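You operate a simulated robot arm through the tools that you are given. There is no shell and no other tool.

You are at the controls of a simulated robot arm. One attempt, no reset.

## Task
Replace the failed blue relay with a spare that pulls in at 200 V.
Fine: relays move only with the output off. Try the spares until the green relay lamp lights; leave that one seated, the others on the bench, dial at 200, output off. Set down upright: what you pick out.

It is judged by the outcome, as a careful person would: the job done as asked, and still so three seconds after it is handed in. It fails if anything else is knocked over, pushed out of place, dropped, spilled or broken.

## Robot
A 6-joint arm with a two-finger gripper, fixed in place. Base frame: the origin is on the floor under the middle of its stand, x ahead of it, y to its left, z up; the work surface is at about z = 0.8. Readings come in m, rad, newtons and seconds.
With the tool pointing down near the work surface it reaches from about 0.1 to 0.7 m from the base axis. Its first joint turns from -1.152 to 1.152 rad. Payload 2.45 kg.
The tool frame sits at the grasp point between the pads (the TCP): z along the fingers, y along the line on which they close. The tips reach 0.03 m beyond it. The gripper opens to 0.106 m; its body begins 0.079 m behind the TCP.
Orientation is that of the tool frame in the base frame, as a unit quaternion [x, y, z, w]. With the fingers straight down and closing along the base's y, the tool's x points along the base's -x, its y along +y and its z along -z.

## Interface
- The arm moves only by the tool play_rows. Its argument "targets" is one flat list of numbers, 7 for each row, row after row: the turn, a rotation vector about the tool's x, y, z in units of 4 degrees (1.0 is 4 degrees), then the shift along the tool's x, y, z in units of 40 mm (1.0 is 40 mm), then the finger opening in m, from 0 to 0.106. In form: [rx, ry, rz, x, y, z, jaw, rx, ry, rz, x, y, z, jaw, ...]. A call has 1 to 20 rows; each row shifts and turns the commanded pose from where the row before left it, along the tool's axes as they then stand. A call with a number of a shift or a turn outside -1 to 1 is refused whole. A row lasts 0.2 s, in which the tool goes at most 0.05 m and 0.15 rad; a call with a longer step from one row to the next is refused whole, and so is a gripper value outside its range. Where a pose cannot be reached the arm comes as near as it can. A force on the tool above 40 N (or 10 N above the force at the start of the call, whichever is more), or a blocked arm, ends the call early, and 0.2 s more pass. The fingers move at their own pace (about 0.153 m/s each) and stop on an object; they squeeze with about 29 N. The grip force told is the motor's: it shows also when the fingers shut on nothing. Time passes only in rows, and 0.2 s behind the last, so rows that do not move let the fingers close. It gives the time, the measured TCP pose, the force on the tool (base axes), the opening and the grip force at its end, in the units of the frame above (readings bear some noise), with the torque about the TCP (base axes, N m) and any sound that the robot's microphone picked up, and new pictures: "views" is both (left out), scene, wrist or none.
- Cameras (640 x 400 px; columns grow to the right, rows downward): "scene" is fixed at [0.067, 0.4199, 1.415]; the picture's right is [-0.68, -0.73, 0.00], its down [-0.35, 0.33, -0.88] and it looks along [0.64, -0.60, -0.48] (base axes); focal length 265 px, centre (320, 200). "wrist" rides on the gripper at [0.076, -0.002, -0.106] in the tool frame; the picture's right is [0.02, 1.00, 0.00], its down [-0.78, 0.02, -0.62] and it looks along [-0.62, 0.01, 0.78] (tool axes); focal length 247 px, centre (320, 200).
- probe_pixels(camera, pixels): for up to 12 pixels [column, row] of the newest picture of that camera ("zoom" is the newest enlarged one), the place [x, y, z] in the base frame of the surface seen there, good to about 0.002 m. It takes no simulated time.
- close_up(camera, box): a new picture of the part [left, top, right, bottom] of that camera's present view, enlarged. It takes no simulated time.
- sign_off(): hands the job in; it is judged then, once.

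Unless the task says otherwise, let go and move clear before handing in.

The tools are called after "Emit:" by a JSON object that holds its "name" and its "arguments". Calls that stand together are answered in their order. play_rows: Moves the arm, as the interface text tells. Its arguments: {"type":"object","properties":{"targets":{"type":"array","items":{"type":"number"}},"views":{"type":"string","enum":["both","scene","wrist","none"]}},"required":["targets"]} The other tools are called the same way: probe_pixels (camera, pixels) gives the place of the surface under pixels of a picture; close_up (camera, box) takes an enlarged picture of a part of a camera's view; sign_off () hands the job in.

At the start:

```text
time_s: 0.0
ee_pos: [0.3488, -0.078, 1.3144]
orientation: [0.0, 1.0, 0.0, 0.0]
ft_force: [-0.3, 0.9, -0.2]
torque: [-0.03, -0.01, 0.03]
opening: 0.1062
finger_force: 0.0
```

scene: 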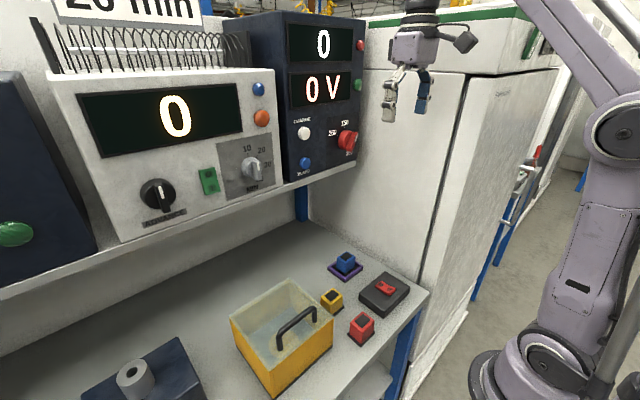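
wrist: 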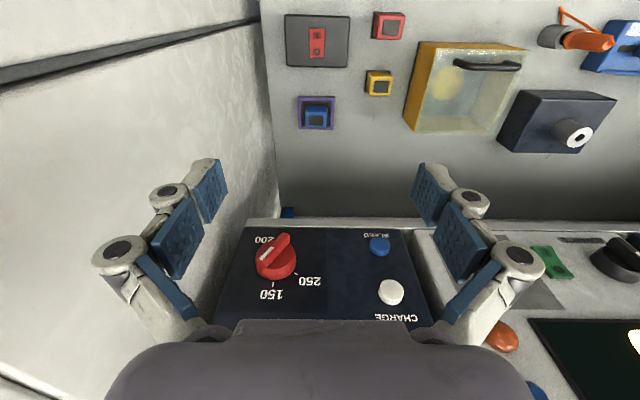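

The scene shows a bench with a blue relay in a purple-rimmed socket (scene ~345,263), a yellow block (332,298), a red block (362,327), a dark switch box with a red rocker (385,290), and a supply with a red dial (348,140). I'll take enlarged views before moving.

Emit:
{"name": "close_up", "arguments": {"camera": "scene", "box": [270, 0, 380, 180]}}

Emit:
{"name": "close_up", "arguments": {"camera": "scene", "box": [220, 230, 440, 390]}}

Emit:
{"name": "close_up", "arguments": {"camera": "wrist", "box": [200, 210, 450, 340]}}

Emit:
{"name": "close_up", "arguments": {"camera": "wrist", "box": [260, 0, 640, 220]}}

```text
2.22 times, centred on (325, 90) of scene
```

zoom: 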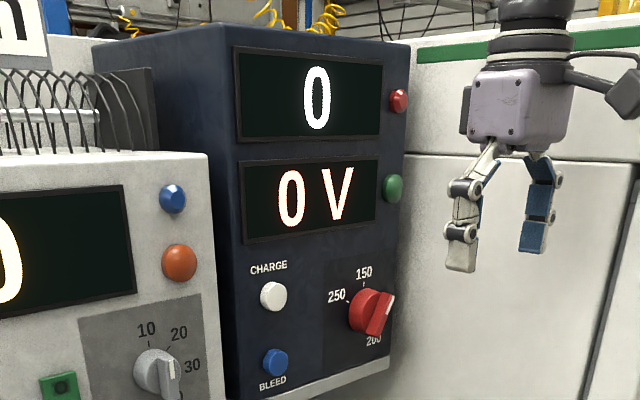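

```text
2.50 times, centred on (330, 310) of scene
```

zoom: 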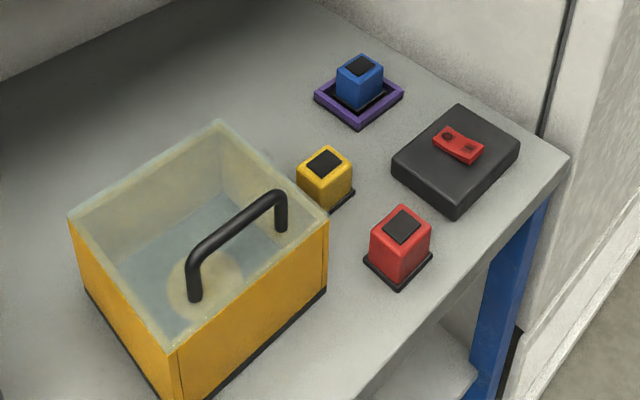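

```text
2.56 times, centred on (325, 275) of wrist
```

zoom: 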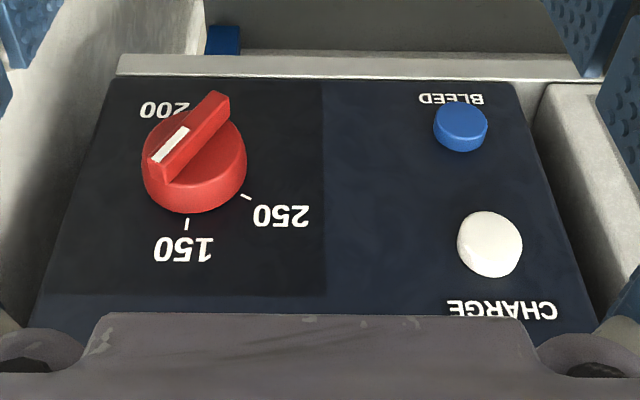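

```text
1.68 times, centred on (450, 110) of wrist
```

zoom: 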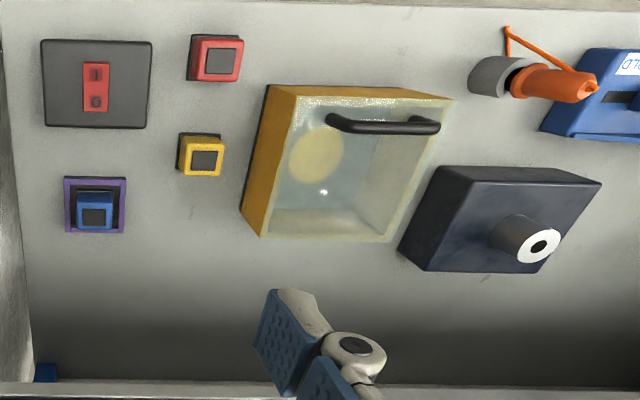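

The wrist zoom shows the dial's white stripe pointing lower-left, away from the 150/250/200 labels, and two spares (yellow, red) besides the blue one in the socket. I'll probe the places of the main things.

Emit:
{"name": "probe_pixels", "arguments": {"camera": "wrist", "pixels": [[277, 257], [264, 265], [285, 240], [265, 239], [273, 293], [310, 281], [380, 245], [391, 292], [240, 300], [400, 235], [275, 225], [330, 300]]}}

Emit:
{"name": "probe_pixels", "arguments": {"camera": "wrist", "pixels": [[317, 40], [317, 52], [317, 32], [391, 27], [382, 87], [317, 121], [301, 99], [333, 99], [300, 128], [332, 129], [375, 15], [404, 14]]}}

Emit:
{"name": "probe_pixels", "arguments": {"camera": "scene", "pixels": [[345, 257], [344, 275], [331, 295], [335, 307], [362, 321], [360, 342], [387, 289], [380, 300], [361, 45], [358, 85], [348, 140], [351, 134]]}}

```text
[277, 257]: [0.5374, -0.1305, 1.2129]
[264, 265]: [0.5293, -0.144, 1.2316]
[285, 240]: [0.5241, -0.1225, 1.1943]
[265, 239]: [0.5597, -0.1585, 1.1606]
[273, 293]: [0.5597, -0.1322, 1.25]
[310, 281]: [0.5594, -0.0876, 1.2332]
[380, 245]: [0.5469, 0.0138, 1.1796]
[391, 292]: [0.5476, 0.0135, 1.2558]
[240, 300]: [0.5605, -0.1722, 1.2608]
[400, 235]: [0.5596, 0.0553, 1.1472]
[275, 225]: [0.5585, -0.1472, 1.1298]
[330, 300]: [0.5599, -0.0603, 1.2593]
```

```text
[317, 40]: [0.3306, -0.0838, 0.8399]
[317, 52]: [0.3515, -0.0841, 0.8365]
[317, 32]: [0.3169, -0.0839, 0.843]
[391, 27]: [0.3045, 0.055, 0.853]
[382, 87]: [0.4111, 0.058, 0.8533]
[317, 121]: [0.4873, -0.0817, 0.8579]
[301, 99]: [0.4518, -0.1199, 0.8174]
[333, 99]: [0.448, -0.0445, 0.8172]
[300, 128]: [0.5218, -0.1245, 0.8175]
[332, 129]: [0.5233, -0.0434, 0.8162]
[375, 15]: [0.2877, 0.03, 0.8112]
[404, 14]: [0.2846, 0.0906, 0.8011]
```

```text
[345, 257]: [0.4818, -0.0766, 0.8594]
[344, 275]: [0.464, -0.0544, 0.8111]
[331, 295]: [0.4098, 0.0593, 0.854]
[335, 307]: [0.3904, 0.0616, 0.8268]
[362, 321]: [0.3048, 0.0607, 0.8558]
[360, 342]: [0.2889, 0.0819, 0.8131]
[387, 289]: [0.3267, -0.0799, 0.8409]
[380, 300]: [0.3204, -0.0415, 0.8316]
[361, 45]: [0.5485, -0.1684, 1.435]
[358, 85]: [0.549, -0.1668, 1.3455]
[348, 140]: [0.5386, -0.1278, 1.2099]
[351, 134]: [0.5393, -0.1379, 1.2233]
```

The panel plane is x≈0.56 with the dial at about (y −0.13, z 1.21), and labels 150 up, 250 left, 200 lower right as seen from the front. I'll pitch the tool up 40° in place to look at the panel more squarely.

Emit:
{"name": "play_rows", "arguments": {"targets": [0, -1, 0, 0, 0, 0, 0.106, 0, -1, 0, 0, 0, 0, 0.106, 0, -1, 0, 0, 0, 0, 0.106, 0, -1, 0, 0, 0, 0, 0.106, 0, -1, 0, 0, 0, 0, 0.106, 0, -1, 0, 0, 0, 0, 0.106, 0, -1, 0, 0, 0, 0, 0.106, 0, -1, 0, 0, 0, 0, 0.106, 0, -1, 0, 0, 0, 0, 0.106, 0, -1, 0, 0, 0, 0, 0.106]}}

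```text
time_s: 2.2
ee_pos: [0.3483, -0.0782, 1.3154]
orientation: [-0.001, 0.939, 0.001, 0.344]
ft_force: [-1.2, 0.2, 0.0]
torque: [0.01, 0.01, 0.04]
opening: 0.1062
finger_force: 0.1
```

scene: 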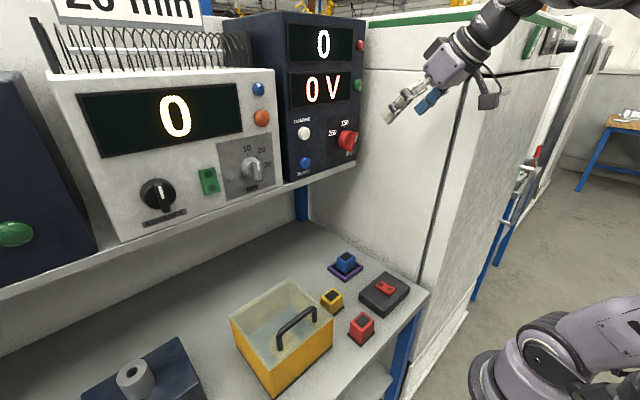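
wrist: 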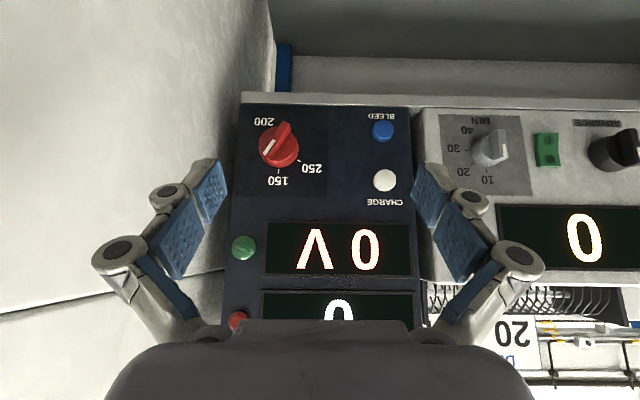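

The panel is now in view, inverted (dial at ~(278,145), white CHARGE (385,180), blue BLEED (382,130), green lamp (243,247)). I'll zoom in on it.

Emit:
{"name": "close_up", "arguments": {"camera": "wrist", "box": [230, 90, 420, 210]}}

Emit:
{"name": "close_up", "arguments": {"camera": "wrist", "box": [220, 200, 430, 330]}}

Emit:
{"name": "close_up", "arguments": {"camera": "scene", "box": [280, 90, 370, 180]}}

Emit:
{"name": "close_up", "arguments": {"camera": "scene", "box": [310, 240, 430, 350]}}

Emit:
{"name": "probe_pixels", "arguments": {"camera": "wrist", "pixels": [[264, 122], [278, 172], [300, 161], [278, 180], [310, 169], [278, 147], [266, 153], [287, 126], [383, 131], [385, 181], [243, 247], [262, 129]]}}

```text
3.33 times, centred on (325, 150) of wrist
```

zoom: 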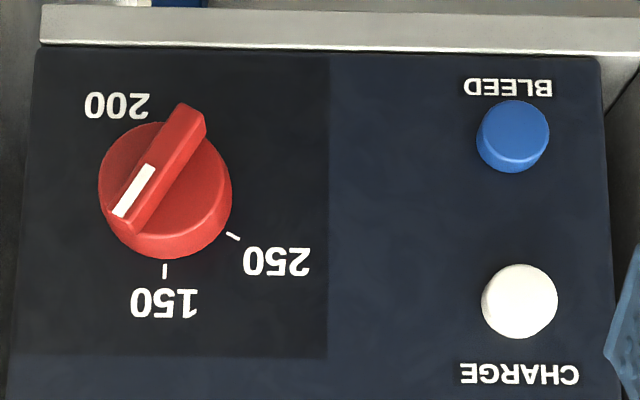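

```text
3.05 times, centred on (325, 265) of wrist
```

zoom: 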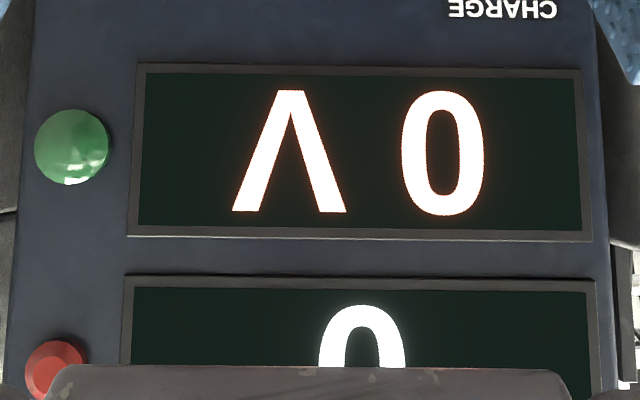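

```text
4.44 times, centred on (325, 135) of scene
```

zoom: 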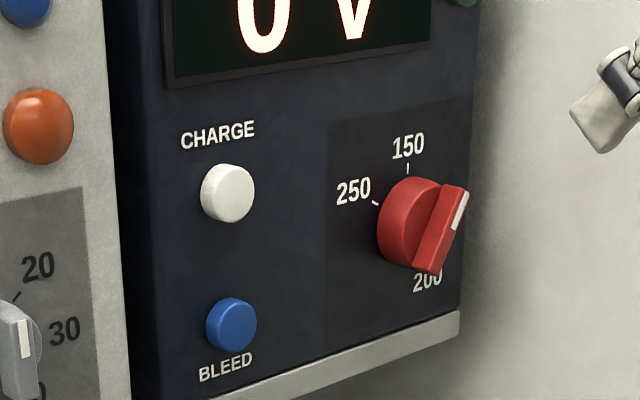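

```text
3.64 times, centred on (370, 295) of scene
```

zoom: 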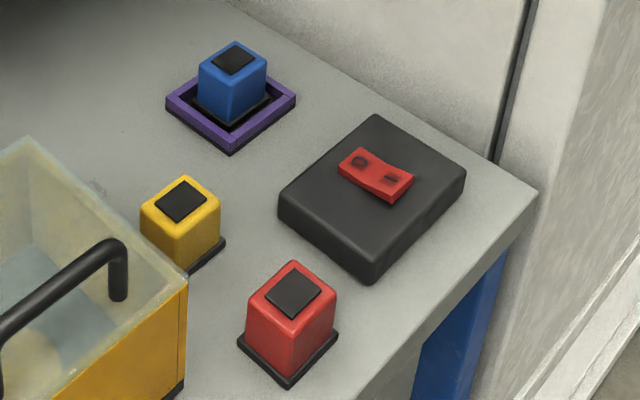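

```text
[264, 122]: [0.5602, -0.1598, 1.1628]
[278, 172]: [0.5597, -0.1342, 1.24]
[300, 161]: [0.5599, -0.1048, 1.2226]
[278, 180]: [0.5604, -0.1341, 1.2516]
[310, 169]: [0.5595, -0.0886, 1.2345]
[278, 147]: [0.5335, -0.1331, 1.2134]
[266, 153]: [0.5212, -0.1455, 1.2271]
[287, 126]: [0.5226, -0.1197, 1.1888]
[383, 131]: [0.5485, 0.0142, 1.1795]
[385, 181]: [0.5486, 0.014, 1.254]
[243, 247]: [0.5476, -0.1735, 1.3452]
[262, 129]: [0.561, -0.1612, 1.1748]
```

Ticks: 150 straight up, 250 about 60° left, 200 about 150° clockwise, while the pointer stands near 34° clockwise. I'll check clearances around the dial (shelf lip, right-hand cabinet) before levelling the tool.

Emit:
{"name": "probe_pixels", "arguments": {"camera": "wrist", "pixels": [[330, 97], [330, 104], [200, 120], [100, 200], [150, 60], [262, 148], [290, 150], [268, 135], [500, 105], [490, 145], [250, 104], [384, 160]]}}

Emit:
{"name": "probe_pixels", "arguments": {"camera": "scene", "pixels": [[465, 80], [420, 280], [440, 120], [395, 150], [365, 150], [362, 60], [470, 45], [600, 320], [540, 345], [490, 100], [430, 250], [330, 180]]}}

```text
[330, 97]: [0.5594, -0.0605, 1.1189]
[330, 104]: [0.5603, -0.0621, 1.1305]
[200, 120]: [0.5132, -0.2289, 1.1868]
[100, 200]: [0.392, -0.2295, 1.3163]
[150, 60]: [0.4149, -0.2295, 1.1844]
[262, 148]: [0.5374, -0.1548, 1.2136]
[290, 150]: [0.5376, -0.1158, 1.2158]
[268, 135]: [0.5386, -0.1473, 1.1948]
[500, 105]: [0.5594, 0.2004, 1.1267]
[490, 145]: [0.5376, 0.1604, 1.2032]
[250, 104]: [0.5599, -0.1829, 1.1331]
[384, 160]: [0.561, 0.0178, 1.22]
```

```text
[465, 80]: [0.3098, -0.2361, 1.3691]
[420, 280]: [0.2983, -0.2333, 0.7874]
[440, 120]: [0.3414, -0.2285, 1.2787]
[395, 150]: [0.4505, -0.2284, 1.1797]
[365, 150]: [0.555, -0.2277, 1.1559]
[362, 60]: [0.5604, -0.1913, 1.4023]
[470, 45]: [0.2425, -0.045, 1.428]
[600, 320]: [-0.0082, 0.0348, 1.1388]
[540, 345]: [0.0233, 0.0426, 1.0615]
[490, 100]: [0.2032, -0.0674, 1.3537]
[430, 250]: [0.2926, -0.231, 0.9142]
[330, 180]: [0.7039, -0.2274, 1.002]
```

The cabinet wall is at y≈−0.229 (about 0.095 m from the dial axis) and the shelf lip is flush with the panel at x≈0.56, so there is room. I'll level the tool to point along +x, staying away from the panel.

Emit:
{"name": "play_rows", "arguments": {"targets": [0, -1, 0, 0, 0, 0, 0.106, 0, -1, 0, 0, 0, 0, 0.106, 0, -1, 0, 0, 0, 0, 0.106, 0, -1, 0, 0, 0, 0, 0.106, 0, -1, 0, 0, 0, 0, 0.106, 0, -1, 0, 0, 0, 0, 0.106, 0, -1, 0, 0, 0, 0, 0.106, 0, -1, 0, 0, 0, 0, 0.106, 0, -1, 0, 0, 0, 0, 0.106, 0, -1, 0, 0, 0, 0, 0.106, 0, -1, 0, 0, 0, 0, 0.106, 0, -1, 0, 0, 0, 0, 0.106, 0, -0.5, 0, 0, 0, 0, 0.106]}}

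```text
time_s: 5.0
ee_pos: [0.3495, -0.0785, 1.3155]
orientation: [0.0, 0.707, 0.0, 0.708]
ft_force: [-0.3, 0.0, 0.8]
torque: [0.01, 0.0, 0.03]
opening: 0.1058
finger_force: 0.0
```

scene: 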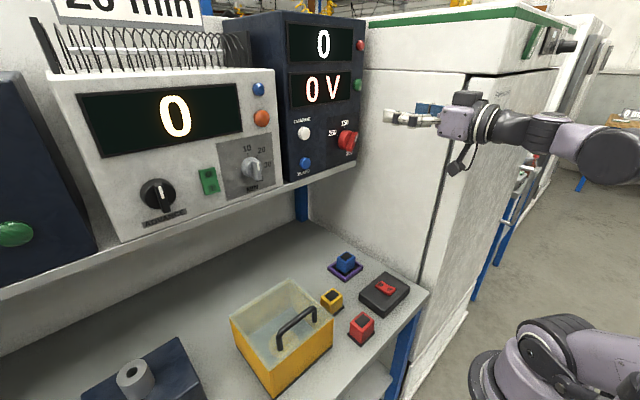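
wrist: 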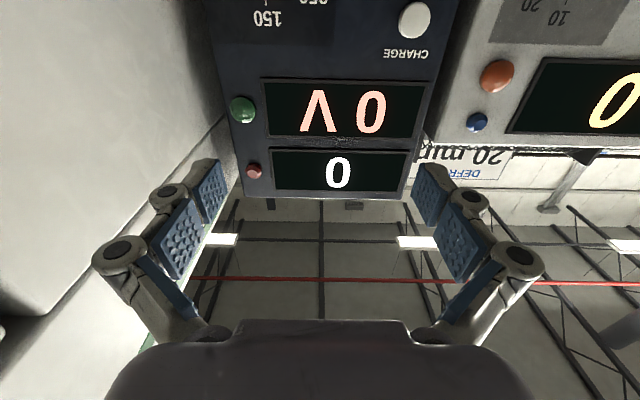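

The tool is level with no contact. I'll roll it +34° so the fingers straddle the ridge, then move in front of the dial at a stand-off (TCP x≈0.45).

Emit:
{"name": "play_rows", "arguments": {"targets": [0, 0, 1, 0, 0, 0, 0.08, 0, 0, 1, 0, 0, 0, 0.08, 0, 0, 1, 0, 0, 0, 0.08, 0, 0, 1, 0, 0, 0, 0.08, 0, 0, 1, 0, 0, 0, 0.08, 0, 0, 1, 0, 0, 0, 0.08, 0, 0, 1, 0, 0, 0, 0.08, 0, 0, 1, 0, 0, 0, 0.08, 0, 0, 0.5, 0, 0, 0, 0.08, 0, 0, 0, 0.2932, -0.5264, 0.5, 0.08, 0, 0, 0, 0.2932, -0.5264, 0.5, 0.08, 0, 0, 0, 0.2932, -0.5264, 0.5, 0.08, 0, 0, 0, 0.2932, -0.5264, 0.5, 0.08, 0, 0, 0, 0.2932, -0.5264, 0.5, 0.08, 0, 0, 0, 0, 0, 0, 0.08]}}

```text
time_s: 8.2
ee_pos: [0.4501, -0.1325, 1.2063]
orientation: [0.207, 0.676, 0.207, 0.676]
ft_force: [-0.2, 0.2, -0.8]
torque: [0.0, -0.01, -0.02]
opening: 0.08
finger_force: 0.0
```

scene: 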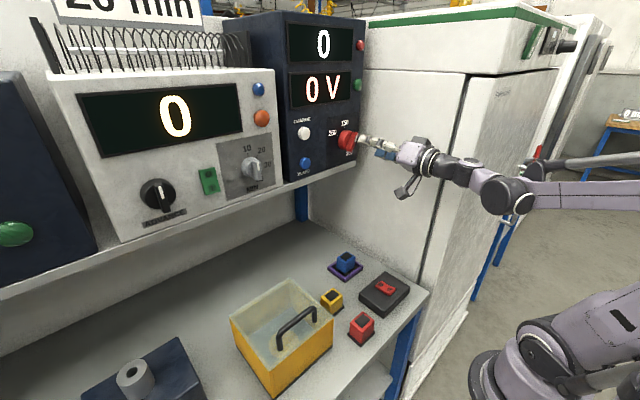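
wrist: 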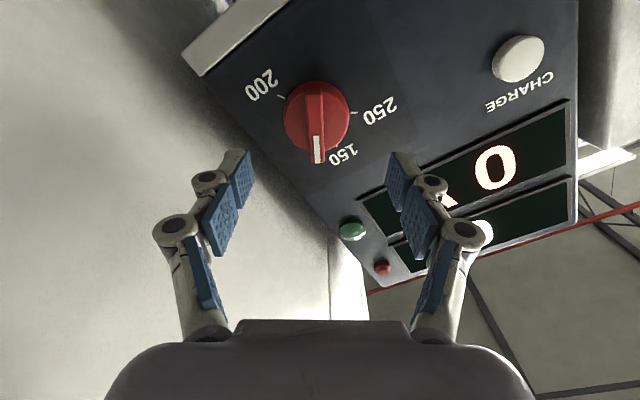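

The ridge now lies vertical in the wrist picture (centre ~(317,120)), midway between the fingers, and the 200 tick (281,97) is visible. I'll zoom and probe for the exact axis and angles.

Emit:
{"name": "close_up", "arguments": {"camera": "wrist", "box": [230, 60, 410, 172]}}

Emit:
{"name": "probe_pixels", "arguments": {"camera": "wrist", "pixels": [[282, 97], [354, 113], [261, 85], [380, 110], [344, 153], [318, 84], [318, 162], [309, 120], [324, 120], [296, 125], [340, 125], [317, 150]]}}

```text
3.56 times, centred on (320, 116) of wrist
```

zoom: 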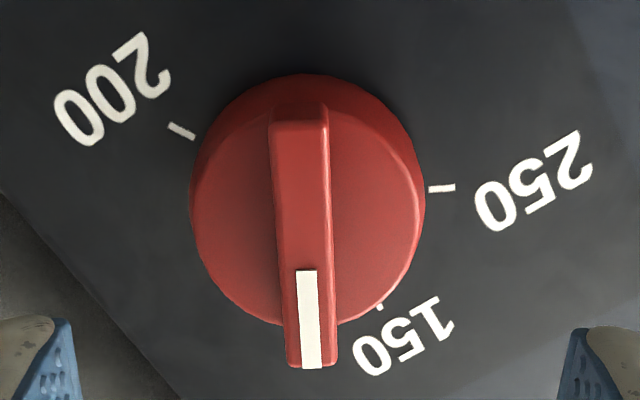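

```text
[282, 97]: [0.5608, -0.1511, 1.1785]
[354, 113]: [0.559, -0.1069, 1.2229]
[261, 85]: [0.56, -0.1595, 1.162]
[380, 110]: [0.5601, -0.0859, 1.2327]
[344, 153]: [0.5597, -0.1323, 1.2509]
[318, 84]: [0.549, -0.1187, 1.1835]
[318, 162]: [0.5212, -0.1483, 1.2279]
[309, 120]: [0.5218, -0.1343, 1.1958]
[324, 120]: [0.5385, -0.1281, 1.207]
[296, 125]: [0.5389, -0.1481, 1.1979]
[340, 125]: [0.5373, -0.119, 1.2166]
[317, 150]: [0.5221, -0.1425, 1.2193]
```

The centre of the three ticks gives a dial axis at about (y −0.1357, z 1.2073), with the pointer near 31° and the 200 tick near 151°. I'll fine-align at the stand-off and narrow the jaw to see where the tips end up.

Emit:
{"name": "play_rows", "arguments": {"targets": [0, 0, -0.75, -0.065, -0.065, 0, 0.04, 0, 0, 0, 0, 0, 0, 0.04, 0, 0, 0, 0, 0, 0, 0.04]}}

```text
time_s: 9.0
ee_pos: [0.4492, -0.1364, 1.208]
orientation: [0.188, 0.681, 0.19, 0.682]
ft_force: [-0.4, -0.2, -0.6]
torque: [-0.03, 0.0, -0.03]
opening: 0.0397
finger_force: 0.0
```

scene: 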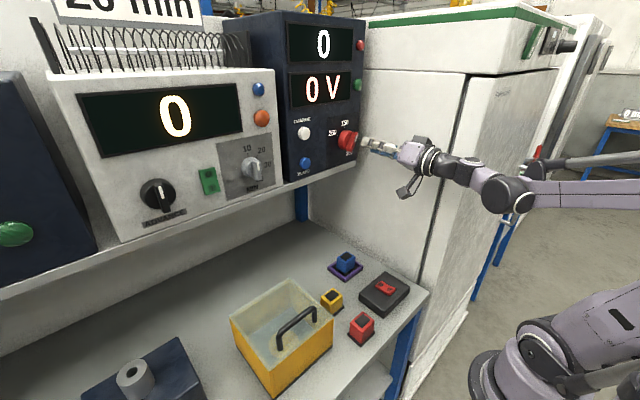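
wrist: 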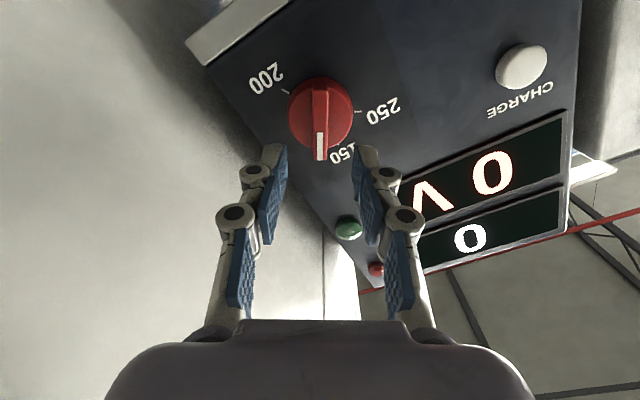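

Emit:
{"name": "close_up", "arguments": {"camera": "wrist", "box": [230, 60, 410, 172]}}

Emit:
{"name": "probe_pixels", "arguments": {"camera": "wrist", "pixels": [[280, 150], [360, 150], [274, 150], [366, 150], [280, 155], [276, 190], [362, 190]]}}

```text
3.56 times, centred on (320, 116) of wrist
```

zoom: 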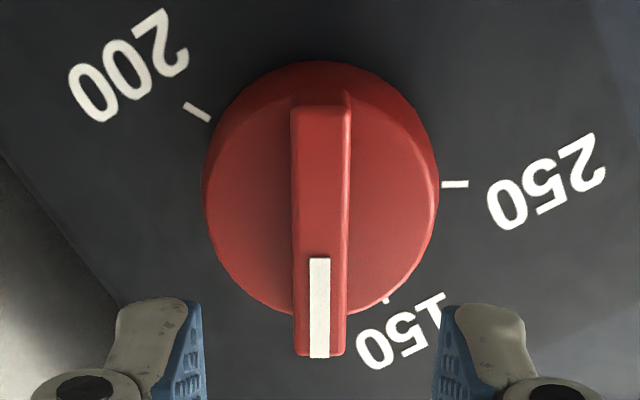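

```text
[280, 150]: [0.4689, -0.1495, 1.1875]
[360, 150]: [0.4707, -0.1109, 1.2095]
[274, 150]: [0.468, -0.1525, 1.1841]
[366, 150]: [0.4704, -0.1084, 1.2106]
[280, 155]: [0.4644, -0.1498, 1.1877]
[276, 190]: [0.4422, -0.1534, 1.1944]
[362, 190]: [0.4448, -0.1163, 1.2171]
```

The ridge is centred and vertical at columns ~310–325 between the tips. I'll advance 56 mm so the tips overlap the ridge without touching the knob face, then close.

Emit:
{"name": "play_rows", "arguments": {"targets": [0, 0, 0, 0, 0, 0.5, 0.04, 0, 0, 0, 0, 0, 0.5, 0.04, 0, 0, 0, 0, 0, 0.37, 0.04, 0, 0, 0, 0, 0, 0, 0.04, 0, 0, 0, 0, 0, 0, 0.0, 0, 0, 0, 0, 0, 0, 0.0, 0, 0, 0, 0, 0, 0, 0.0]}}

```text
time_s: 10.6
ee_pos: [0.5041, -0.1359, 1.2062]
orientation: [0.188, 0.681, 0.189, 0.682]
ft_force: [1.7, 5.7, 4.0]
torque: [0.0, -0.46, -0.04]
opening: 0.0117
finger_force: 38.6
```

scene: 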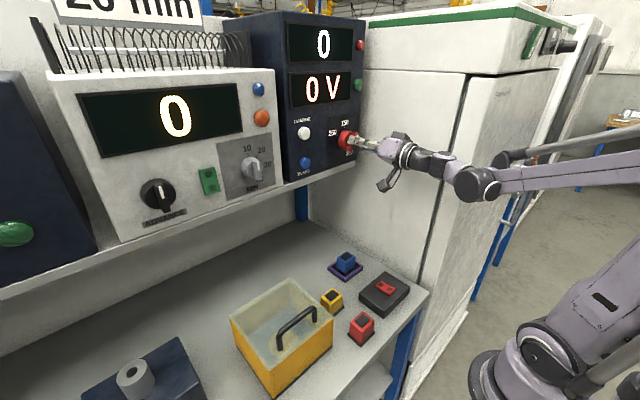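
wrist: 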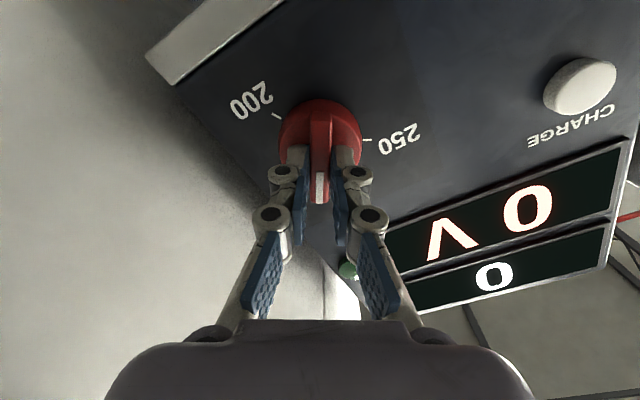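

The fingers hold the ridge (opening 11.7 mm, grip 38.6 N) with only a small side force. I'll turn clockwise 40° first, checking torque and forces.

Emit:
{"name": "play_rows", "arguments": {"targets": [0, 0, 0.5, 0, 0.02, 0, 0, 0, 0, 1, 0, 0, 0, 0, 0, 0, 1, 0, 0, 0, 0, 0, 0, 1, 0, 0, 0, 0, 0, 0, 1, 0, 0, 0, 0, 0, 0, 1, 0, 0, 0, 0, 0, 0, 1, 0, 0, 0, 0, 0, 0, 1, 0, 0, 0, 0, 0, 0, 1, 0, 0, 0, 0, 0, 0, 1, 0, 0, 0, 0, 0, 0, 0.5, 0, 0, 0, 0]}}

```text
time_s: 11.9
ee_pos: [0.5035, -0.1379, 1.2072]
orientation: [0.296, 0.643, 0.294, 0.642]
ft_force: [11.2, -3.1, -10.2]
torque: [-0.04, 0.47, 0.03]
opening: 0.0116
finger_force: 39.0
stopped in row 6: the force on the tool passed its limit at 41 N (the readings are from after the stop); the commanded pose is now the measured one
```

scene: 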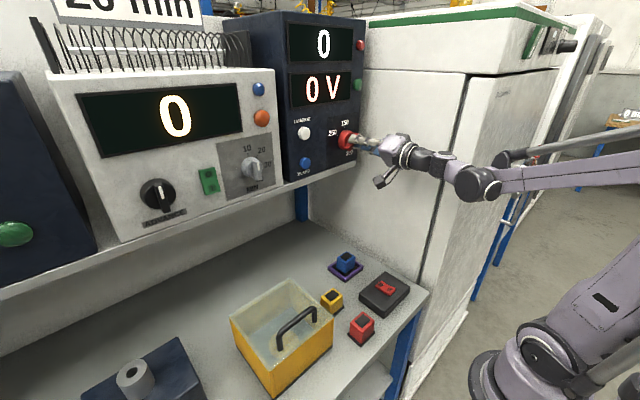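
wrist: 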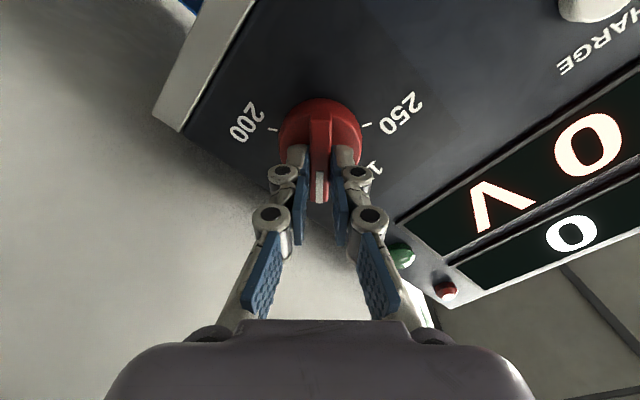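

The knob followed the tool about 18° and then side force tripped the limit, so the tool axis is a little off the dial axis. I'll loosen the jaw slightly to relieve it and look again.

Emit:
{"name": "play_rows", "arguments": {"targets": [0, 0, 0, 0, 0, 0, 0.03, 0, 0, 0, 0, 0, 0, 0.03], "views": "wrist"}}

Emit:
{"name": "close_up", "arguments": {"camera": "wrist", "box": [230, 80, 410, 212]}}

```text
time_s: 12.5
ee_pos: [0.5037, -0.1374, 1.2083]
orientation: [0.296, 0.643, 0.294, 0.642]
ft_force: [0.1, 0.0, 0.7]
torque: [0.01, -0.01, 0.0]
opening: 0.0299
finger_force: 0.0
```

wrist: 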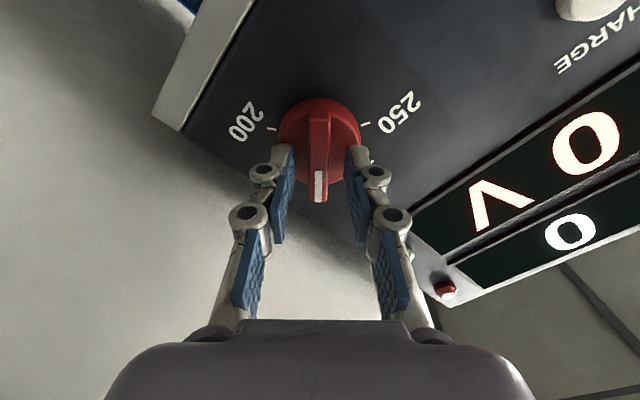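

```text
3.03 times, centred on (320, 146) of wrist
```

zoom: 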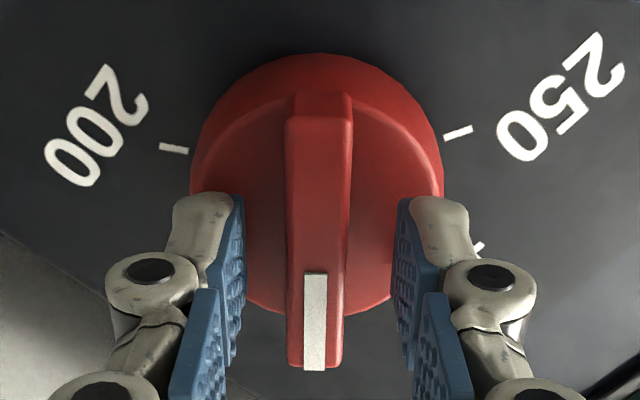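

Emit:
{"name": "probe_pixels", "arguments": {"camera": "zoom", "pixels": [[174, 149], [458, 132], [480, 246], [318, 120], [318, 362], [205, 185], [430, 185], [318, 80], [290, 200], [348, 200], [240, 280], [375, 285]]}}

```text
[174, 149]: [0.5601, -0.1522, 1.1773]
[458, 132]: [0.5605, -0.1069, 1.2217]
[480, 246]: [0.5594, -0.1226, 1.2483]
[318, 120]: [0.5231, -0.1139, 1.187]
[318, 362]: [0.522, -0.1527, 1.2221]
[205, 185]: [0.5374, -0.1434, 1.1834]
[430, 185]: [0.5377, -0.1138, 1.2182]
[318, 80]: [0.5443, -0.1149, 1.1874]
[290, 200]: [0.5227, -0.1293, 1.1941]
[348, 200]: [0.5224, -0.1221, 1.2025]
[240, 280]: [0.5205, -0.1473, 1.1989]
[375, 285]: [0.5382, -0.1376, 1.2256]
```

The ridge is still between the pads; probing puts the dial axis about 5 mm toward +tool x from the TCP. I'll shift 5 mm, close to a loose 13.5 mm (ridge is 11.7 mm), and turn 40° more.

Emit:
{"name": "play_rows", "arguments": {"targets": [0, 0, 0, 0.125, 0, 0, 0.03, 0, 0, 0, 0, 0, 0, 0.0135, 0, 0, 0, 0, 0, 0, 0.0135, 0, 0, 1, 0, 0, 0, 0.0135, 0, 0, 1, 0, 0, 0, 0.0135, 0, 0, 1, 0, 0, 0, 0.0135, 0, 0, 1, 0, 0, 0, 0.0135, 0, 0, 1, 0, 0, 0, 0.0135, 0, 0, 1, 0, 0, 0, 0.0135, 0, 0, 1, 0, 0, 0, 0.0135, 0, 0, 1, 0, 0, 0, 0.0135, 0, 0, 1, 0, 0, 0, 0.0135, 0, 0, 1, 0, 0, 0, 0.0135]}}

```text
time_s: 15.3
ee_pos: [0.5041, -0.1338, 1.2038]
orientation: [0.499, 0.502, 0.496, 0.503]
ft_force: [0.1, 0.3, 2.2]
torque: [0.0, -0.02, 0.04]
opening: 0.0144
finger_force: 0.5
```

scene: 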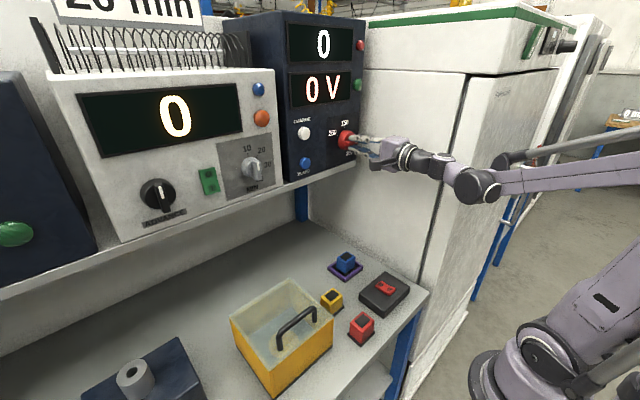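
wrist: 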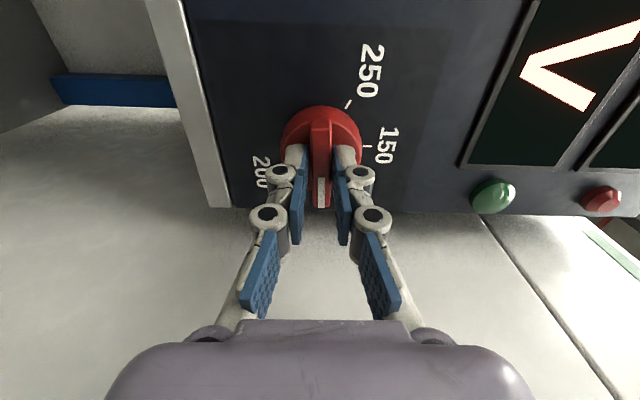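

The dial turned smoothly (pointer now about horizontal right, side force ~2 N). I'll continue 60° to bring the pointer to the 200 tick.

Emit:
{"name": "play_rows", "arguments": {"targets": [0, 0, 1, 0, 0, 0, 0.0135, 0, 0, 1, 0, 0, 0, 0.0135, 0, 0, 1, 0, 0, 0, 0.0135, 0, 0, 1, 0, 0, 0, 0.0135, 0, 0, 1, 0, 0, 0, 0.0135, 0, 0, 1, 0, 0, 0, 0.0135, 0, 0, 1, 0, 0, 0, 0.0135, 0, 0, 1, 0, 0, 0, 0.0135, 0, 0, 1, 0, 0, 0, 0.0135, 0, 0, 1, 0, 0, 0, 0.0135, 0, 0, 1, 0, 0, 0, 0.0135, 0, 0, 1, 0, 0, 0, 0.0135, 0, 0, 1, 0, 0, 0, 0.0135, 0, 0, 1, 0, 0, 0, 0.0135, 0, 0, 1, 0, 0, 0, 0.0135]}}

```text
time_s: 18.5
ee_pos: [0.5047, -0.1329, 1.2059]
orientation: [0.683, 0.185, 0.681, 0.187]
ft_force: [-1.4, -3.1, 2.4]
torque: [0.02, -0.04, -0.11]
opening: 0.0158
finger_force: 1.5
```

scene: 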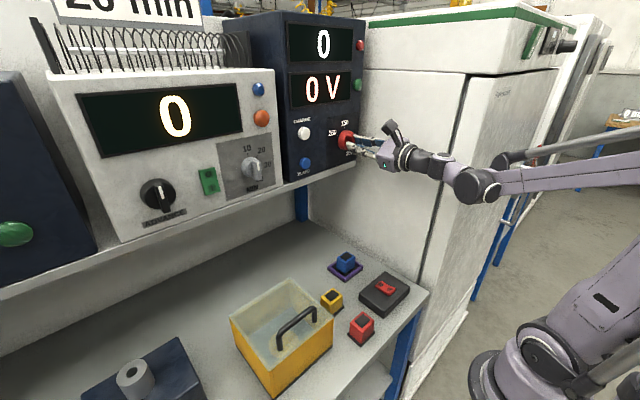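
wrist: 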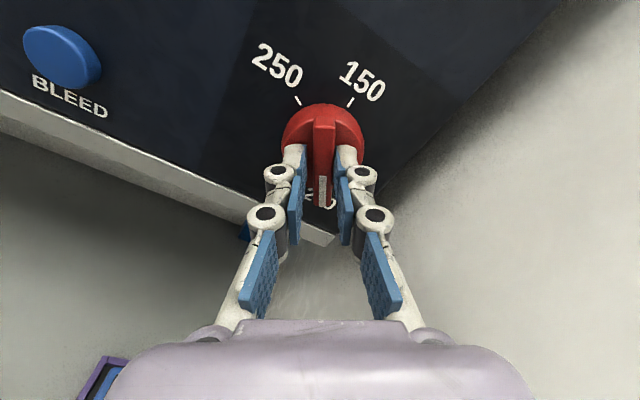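

The pointer now covers the 200 label. I'll zoom to compare it with the ticks.

Emit:
{"name": "close_up", "arguments": {"camera": "wrist", "box": [240, 80, 410, 220]}}

```text
2.86 times, centred on (325, 150) of wrist
```

zoom: 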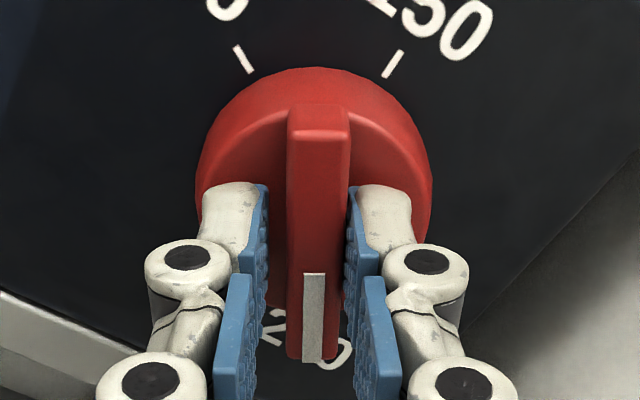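

The two other ticks are symmetric about the ridge line, so the pointer sits within about a degree of the 200 direction. I'll squeeze gently to square the ridge, open, and back off to check.

Emit:
{"name": "play_rows", "arguments": {"targets": [0, 0, 0.1, 0, 0, 0, 0.0135, 0, 0, 0, 0, 0, 0, 0.008, 0, 0, 0, 0, 0, 0, 0.008, 0, 0, 0, 0, 0, 0, 0.03, 0, 0, 0, 0, 0, 0, 0.04, 0, 0, 0, 0, 0, -0.5, 0.04, 0, 0, 0, 0, 0, -0.5, 0.04, 0, 0, 0, 0, 0, -0.5, 0.04, 0, 0, 0, 0, 0, -0.5, 0.04, 0, 0, 0, 0, 0, 0, 0.04]}}

Emit:
{"name": "close_up", "arguments": {"camera": "wrist", "box": [240, 60, 410, 200]}}

Emit:
{"name": "close_up", "arguments": {"camera": "scene", "box": [280, 0, 380, 180]}}

```text
time_s: 20.7
ee_pos: [0.4232, -0.1323, 1.2037]
orientation: [0.684, 0.183, 0.682, 0.185]
ft_force: [0.2, 0.7, 0.7]
torque: [0.01, -0.04, -0.02]
opening: 0.04
finger_force: 0.0
```

scene: 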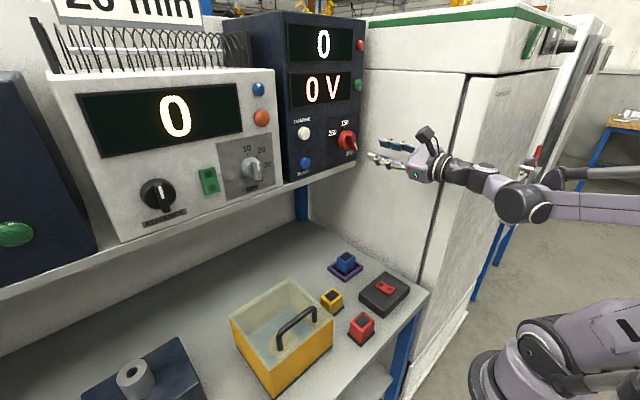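
wrist: 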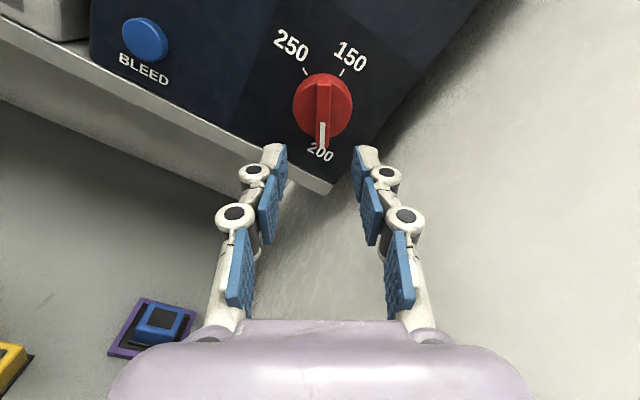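

```text
2.86 times, centred on (325, 130) of wrist
```

zoom: 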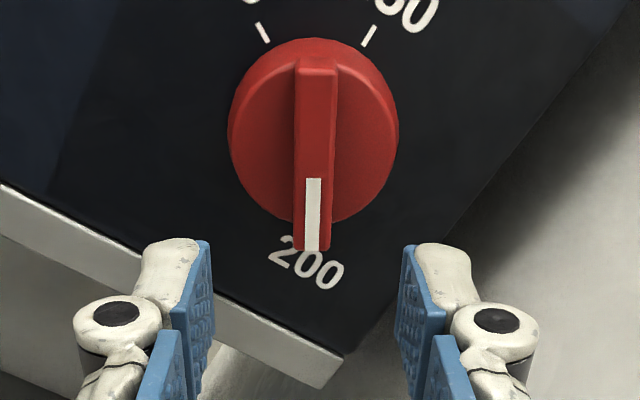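

```text
2.22 times, centred on (330, 90) of scene
```

zoom: 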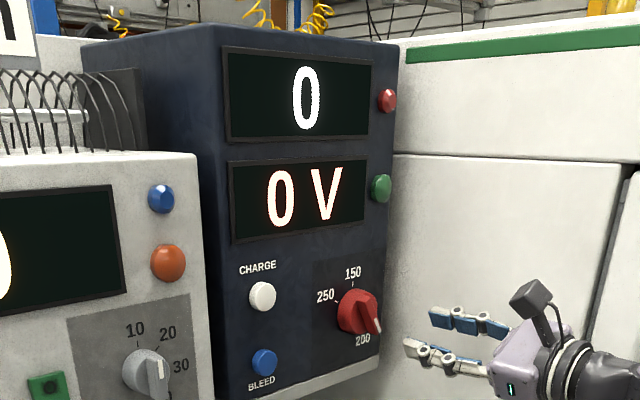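

The zoom confirms the stripe points straight at the 200 label; the display is still 0 V with the rocker at O. I'll back off and roll back toward the starting orientation.

Emit:
{"name": "play_rows", "arguments": {"targets": [0, 0, -1, 0, 0, -0.3, 0.08, 0, 0, -1, 0, 0, -0.3, 0.08, 0, 0, -1, 0, 0, -0.3, 0.08, 0, 0, -1, 0, 0, -0.3, 0.08, 0, 0, -1, 0, 0, -0.3, 0.08, 0, 0, -1, 0, 0, 0, 0.08, 0, 0, -1, 0, 0, 0, 0.08, 0, 0, -1, 0, 0, 0, 0.08, 0, 0, -1, 0, 0, 0, 0.08, 0, 0, -1, 0, 0, 0, 0.08, 0, 0, -1, 0, 0, 0, 0.08, 0, 0, -1, 0, 0, 0, 0.08, 0, 0, -1, 0, 0, 0, 0.08, 0, 0, -1, 0, 0, 0, 0.08, 0, 0, -1, 0, 0, 0, 0.08, 0, 0, -1, 0, 0, 0, 0.08, 0, 0, -1, 0, 0, 0, 0.08, 0, 0, -1, 0, 0, 0, 0.08, 0, 0, -1, 0, 0, 0, 0.08, 0, 0, -1, 0, 0, 0, 0.08], "views": "none"}}

Emit:
{"name": "play_rows", "arguments": {"targets": [0, 0, -1, 0, 0, 0, 0.08, 0, 0, -1, 0, 0, 0, 0.08, 0, 0, -1, 0, 0, 0, 0.08, 0, 0, -1, 0, 0, 0, 0.08, 0, 0, -1, 0, 0, 0, 0.08, 0, 0, -1, 0, 0, 0, 0.08, 0, 0, -1, 0, 0, 0, 0.08, 0, 0, -1, 0, 0, 0, 0.08, 0, 0, -1, 0, 0, 0, 0.08, 0, 0, -1, 0, 0, 0, 0.08, 0, 0, -1, 0, 0, 0, 0.08, 0, 0, -1, 0, 0, 0, 0.08, 0, 0, -1, 0, 0, 0, 0.08, 0, 0, -1, 0, 0, 0, 0.08, 0, 0, -1, 0, 0, 0, 0.08, 0, 0, -1, 0, 0, 0, 0.08, 0, 0, -1, 0, 0, 0, 0.08, 0, 0, -0.5, 0, 0, 0, 0.08]}}

```text
time_s: 24.9
ee_pos: [0.3643, -0.1313, 1.2048]
orientation: [0.405, 0.58, 0.403, 0.58]
ft_force: [-0.6, -1.1, 0.0]
torque: [0.0, 0.0, 0.0]
opening: 0.0801
finger_force: 0.0
```

```text
time_s: 28.7
ee_pos: [0.3643, -0.1314, 1.2037]
orientation: [0.001, 0.708, -0.003, 0.706]
ft_force: [0.2, 0.2, 0.0]
torque: [0.02, -0.01, 0.03]
opening: 0.0799
finger_force: 0.2
```

scene: 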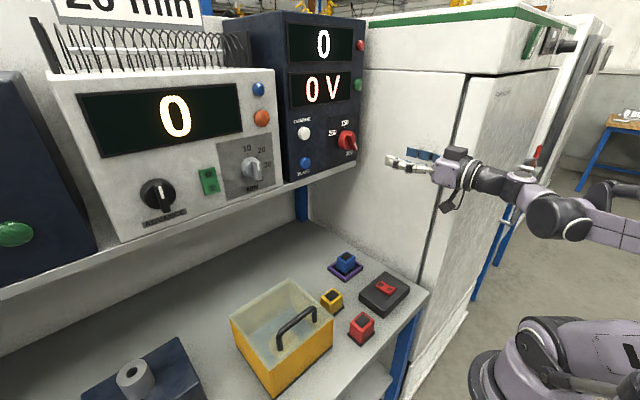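
wrist: 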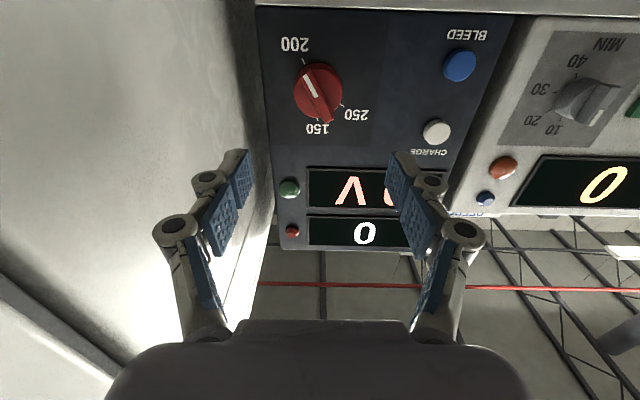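

Dial reads 200 from this side too. I'll move left away from the cabinet and pitch the tool back down to survey the relays.

Emit:
{"name": "close_up", "arguments": {"camera": "wrist", "box": [250, 20, 400, 150]}}

Emit:
{"name": "play_rows", "arguments": {"targets": [0, 0, 0, 0, 0.5, -0.3, 0.08, 0, 0, 0, 0, 0.5, -0.3, 0.08, 0, 0, 0, 0, 0.5, -0.3, 0.08, 0, 0, 0, 0, 0.5, -0.3, 0.08, 0, 0, 0, 0, 0.5, -0.3, 0.08, 0, 1, 0, 0, 0, 0, 0.08, 0, 1, 0, 0, 0, 0, 0.08, 0, 1, 0, 0, 0, 0, 0.08, 0, 1, 0, 0, 0, 0, 0.08, 0, 1, 0, 0, 0, 0, 0.08, 0, 1, 0, 0, 0, 0, 0.08, 0, 1, 0, 0, 0, 0, 0.08, 0, 1, 0, 0, 0, 0, 0.08, 0, 1, 0, 0, 0, 0, 0.08, 0, 1, 0, 0, 0, 0, 0.08, 0, 1, 0, 0, 0, 0, 0.08, 0, 1, 0, 0, 0, 0, 0.08], "views": "none"}}

Emit:
{"name": "play_rows", "arguments": {"targets": [0, 1, 0, 0, 0, 0, 0.08, 0, 1, 0, 0, 0, 0, 0.08, 0, 1, 0, 0, 0, 0, 0.08, 0, 1, 0, 0, 0, 0, 0.08, 0, 1, 0, 0, 0, 0, 0.08, 0, 1, 0, 0, 0, 0, 0.08, 0, 1, 0, 0, 0, 0, 0.08, 0, 1, 0, 0, 0, 0, 0.08, 0, 1, 0, 0, 0, 0, 0.08, 0, 1, 0, 0, 0, 0, 0.08, 0, 0.5, 0, 0, 0, 0, 0.08, 0, 0, 0, 0, 0, 0.5, 0.08, 0, 0, 0, 0, 0, 0.5, 0.08, 0, 0, 0, 0, 0, 0.5, 0.08]}}

```text
3.08 times, centred on (325, 85) of wrist
```

zoom: 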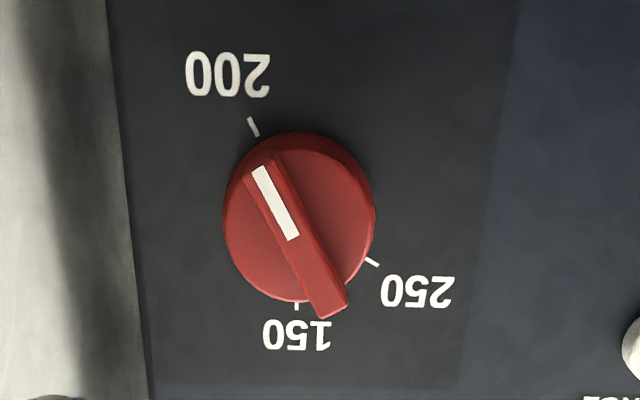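

```text
time_s: 32.3
ee_pos: [0.3516, -0.0614, 1.1974]
orientation: [0.001, 0.934, -0.002, 0.357]
ft_force: [-0.9, 0.2, 0.1]
torque: [0.01, -0.03, 0.01]
opening: 0.08
finger_force: 0.1
out of reach, approached as far as the arm can: row 3, 4, 5
```

```text
time_s: 35.3
ee_pos: [0.352, -0.0605, 1.1362]
orientation: [0.001, 1.0, -0.002, -0.001]
ft_force: [-0.3, 0.5, 1.0]
torque: [0.0, -0.02, 0.0]
opening: 0.0801
finger_force: 0.1
```

scene: 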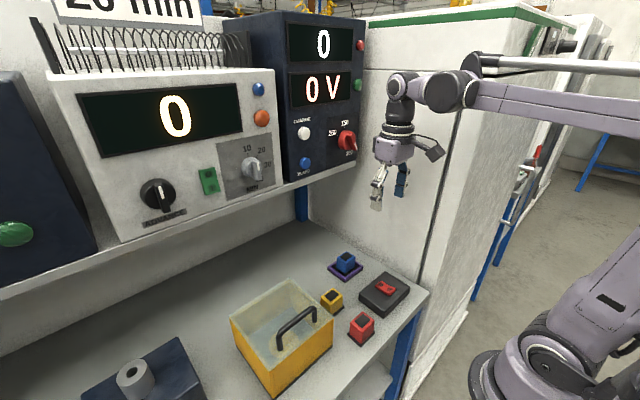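
wrist: 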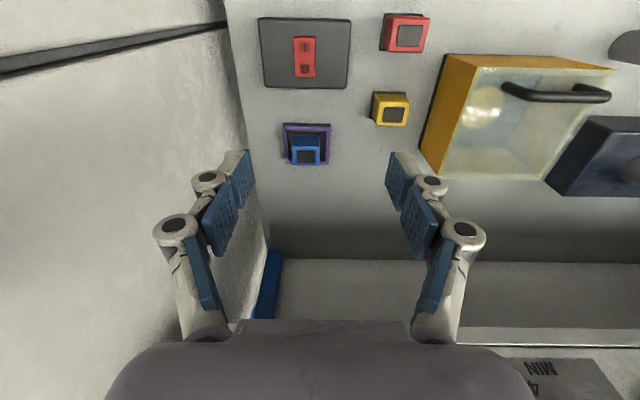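

The dial pointer aligns with the 200 tick. The tool now points down and the wrist view shows all relays; I'll zoom in on the relay area and probe edges.

Emit:
{"name": "close_up", "arguments": {"camera": "wrist", "box": [240, 0, 460, 180]}}

Emit:
{"name": "probe_pixels", "arguments": {"camera": "wrist", "pixels": [[385, 97], [409, 97], [385, 122], [408, 124], [395, 113], [372, 94], [373, 125], [389, 17], [428, 17], [408, 38], [383, 50], [306, 156]]}}

Emit:
{"name": "probe_pixels", "arguments": {"camera": "wrist", "pixels": [[284, 126], [330, 126], [283, 162], [332, 163], [295, 148], [319, 148], [297, 164], [320, 164], [306, 140], [295, 135], [318, 135], [446, 110]]}}

```text
2.22 times, centred on (350, 90) of wrist
```

zoom: 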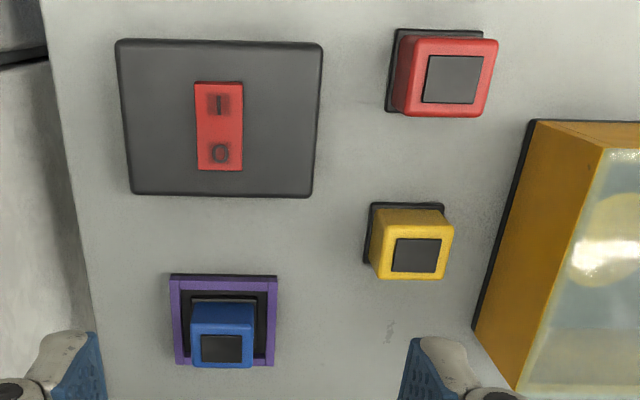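

```text
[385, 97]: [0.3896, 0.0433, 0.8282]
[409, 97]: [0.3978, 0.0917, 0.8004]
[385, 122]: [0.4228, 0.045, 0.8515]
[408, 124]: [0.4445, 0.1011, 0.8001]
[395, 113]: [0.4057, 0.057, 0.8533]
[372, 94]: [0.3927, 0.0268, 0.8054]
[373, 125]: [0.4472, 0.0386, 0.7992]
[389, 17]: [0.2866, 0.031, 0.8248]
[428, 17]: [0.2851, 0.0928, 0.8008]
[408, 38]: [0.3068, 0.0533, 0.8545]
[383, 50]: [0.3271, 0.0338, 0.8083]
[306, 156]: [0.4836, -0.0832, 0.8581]
```

```text
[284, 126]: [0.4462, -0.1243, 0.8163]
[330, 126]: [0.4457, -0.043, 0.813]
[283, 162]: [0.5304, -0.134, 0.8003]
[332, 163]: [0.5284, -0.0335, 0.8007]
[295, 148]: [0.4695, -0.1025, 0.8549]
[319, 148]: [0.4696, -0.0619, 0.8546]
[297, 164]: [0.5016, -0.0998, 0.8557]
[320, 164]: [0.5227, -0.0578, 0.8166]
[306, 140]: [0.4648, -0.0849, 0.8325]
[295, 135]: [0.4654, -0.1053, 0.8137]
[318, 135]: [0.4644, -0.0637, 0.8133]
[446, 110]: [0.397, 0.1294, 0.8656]
```

The relays are similar in size; socket frame spans about x 0.446–0.524, y −0.124…−0.043 with top z≈0.816. Because the yellow box crowds the yellow relay on its +y side, I'll roll the gripper 90° to grip along x, with the camera on the −y side.

Emit:
{"name": "play_rows", "arguments": {"targets": [0, 0, -1, 0, 0, 0, 0.08, 0, 0, -1, 0, 0, 0, 0.08, 0, 0, -1, 0, 0, 0, 0.08, 0, 0, -1, 0, 0, 0, 0.08, 0, 0, -1, 0, 0, 0, 0.08, 0, 0, -1, 0, 0, 0, 0.08, 0, 0, -1, 0, 0, 0, 0.08, 0, 0, -1, 0, 0, 0, 0.08, 0, 0, -1, 0, 0, 0, 0.08, 0, 0, -1, 0, 0, 0, 0.08, 0, 0, -1, 0, 0, 0, 0.08, 0, 0, -1, 0, 0, 0, 0.08, 0, 0, -1, 0, 0, 0, 0.08, 0, 0, -1, 0, 0, 0, 0.08, 0, 0, -1, 0, 0, 0, 0.08, 0, 0, -1, 0, 0, 0, 0.08, 0, 0, -1, 0, 0, 0, 0.08, 0, 0, -1, 0, 0, 0, 0.08, 0, 0, -1, 0, 0, 0, 0.08, 0, 0, -1, 0, 0, 0, 0.08], "views": "none"}}

Emit:
{"name": "play_rows", "arguments": {"targets": [0, 0, -1, 0, 0, 0, 0.08, 0, 0, -1, 0, 0, 0, 0.08, 0, 0, -0.5, 0, 0, 0, 0.08, 0, 0, 0, -0.592, -0.29, 0.68, 0.08, 0, 0, 0, -0.592, -0.29, 0.68, 0.08, 0, 0, 0, -0.592, -0.29, 0.68, 0.08, 0, 0, 0, -0.592, -0.29, 0.68, 0.08, 0, 0, 0, -0.592, -0.29, 0.68, 0.08, 0, 0, 0, 0, 0, 0, 0.08]}}

```text
time_s: 39.5
ee_pos: [0.3507, -0.0637, 1.1372]
orientation: [-0.642, 0.767, -0.001, -0.002]
ft_force: [-0.5, 0.2, -0.6]
torque: [0.0, -0.02, 0.01]
opening: 0.0801
finger_force: 0.1
```

```text
time_s: 41.5
ee_pos: [0.409, 0.056, 0.9986]
orientation: [-0.706, 0.708, 0.0, -0.001]
ft_force: [0.8, -0.4, -0.6]
torque: [0.0, 0.01, 0.02]
opening: 0.08
finger_force: 0.0
```

scene: 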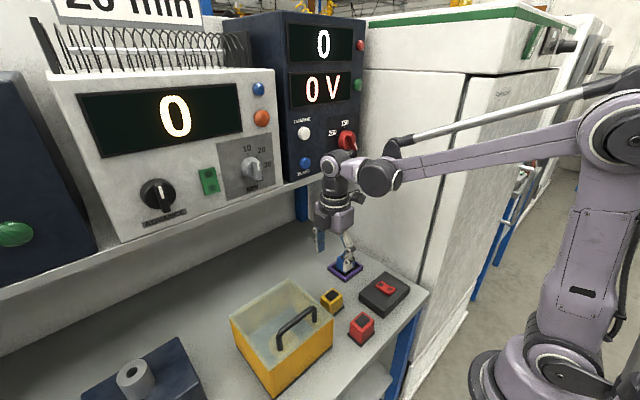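
wrist: 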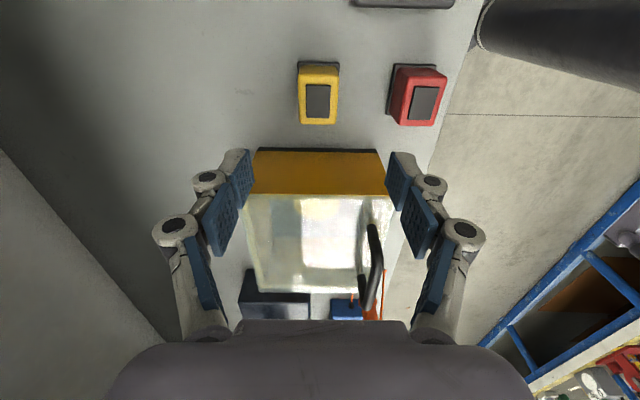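

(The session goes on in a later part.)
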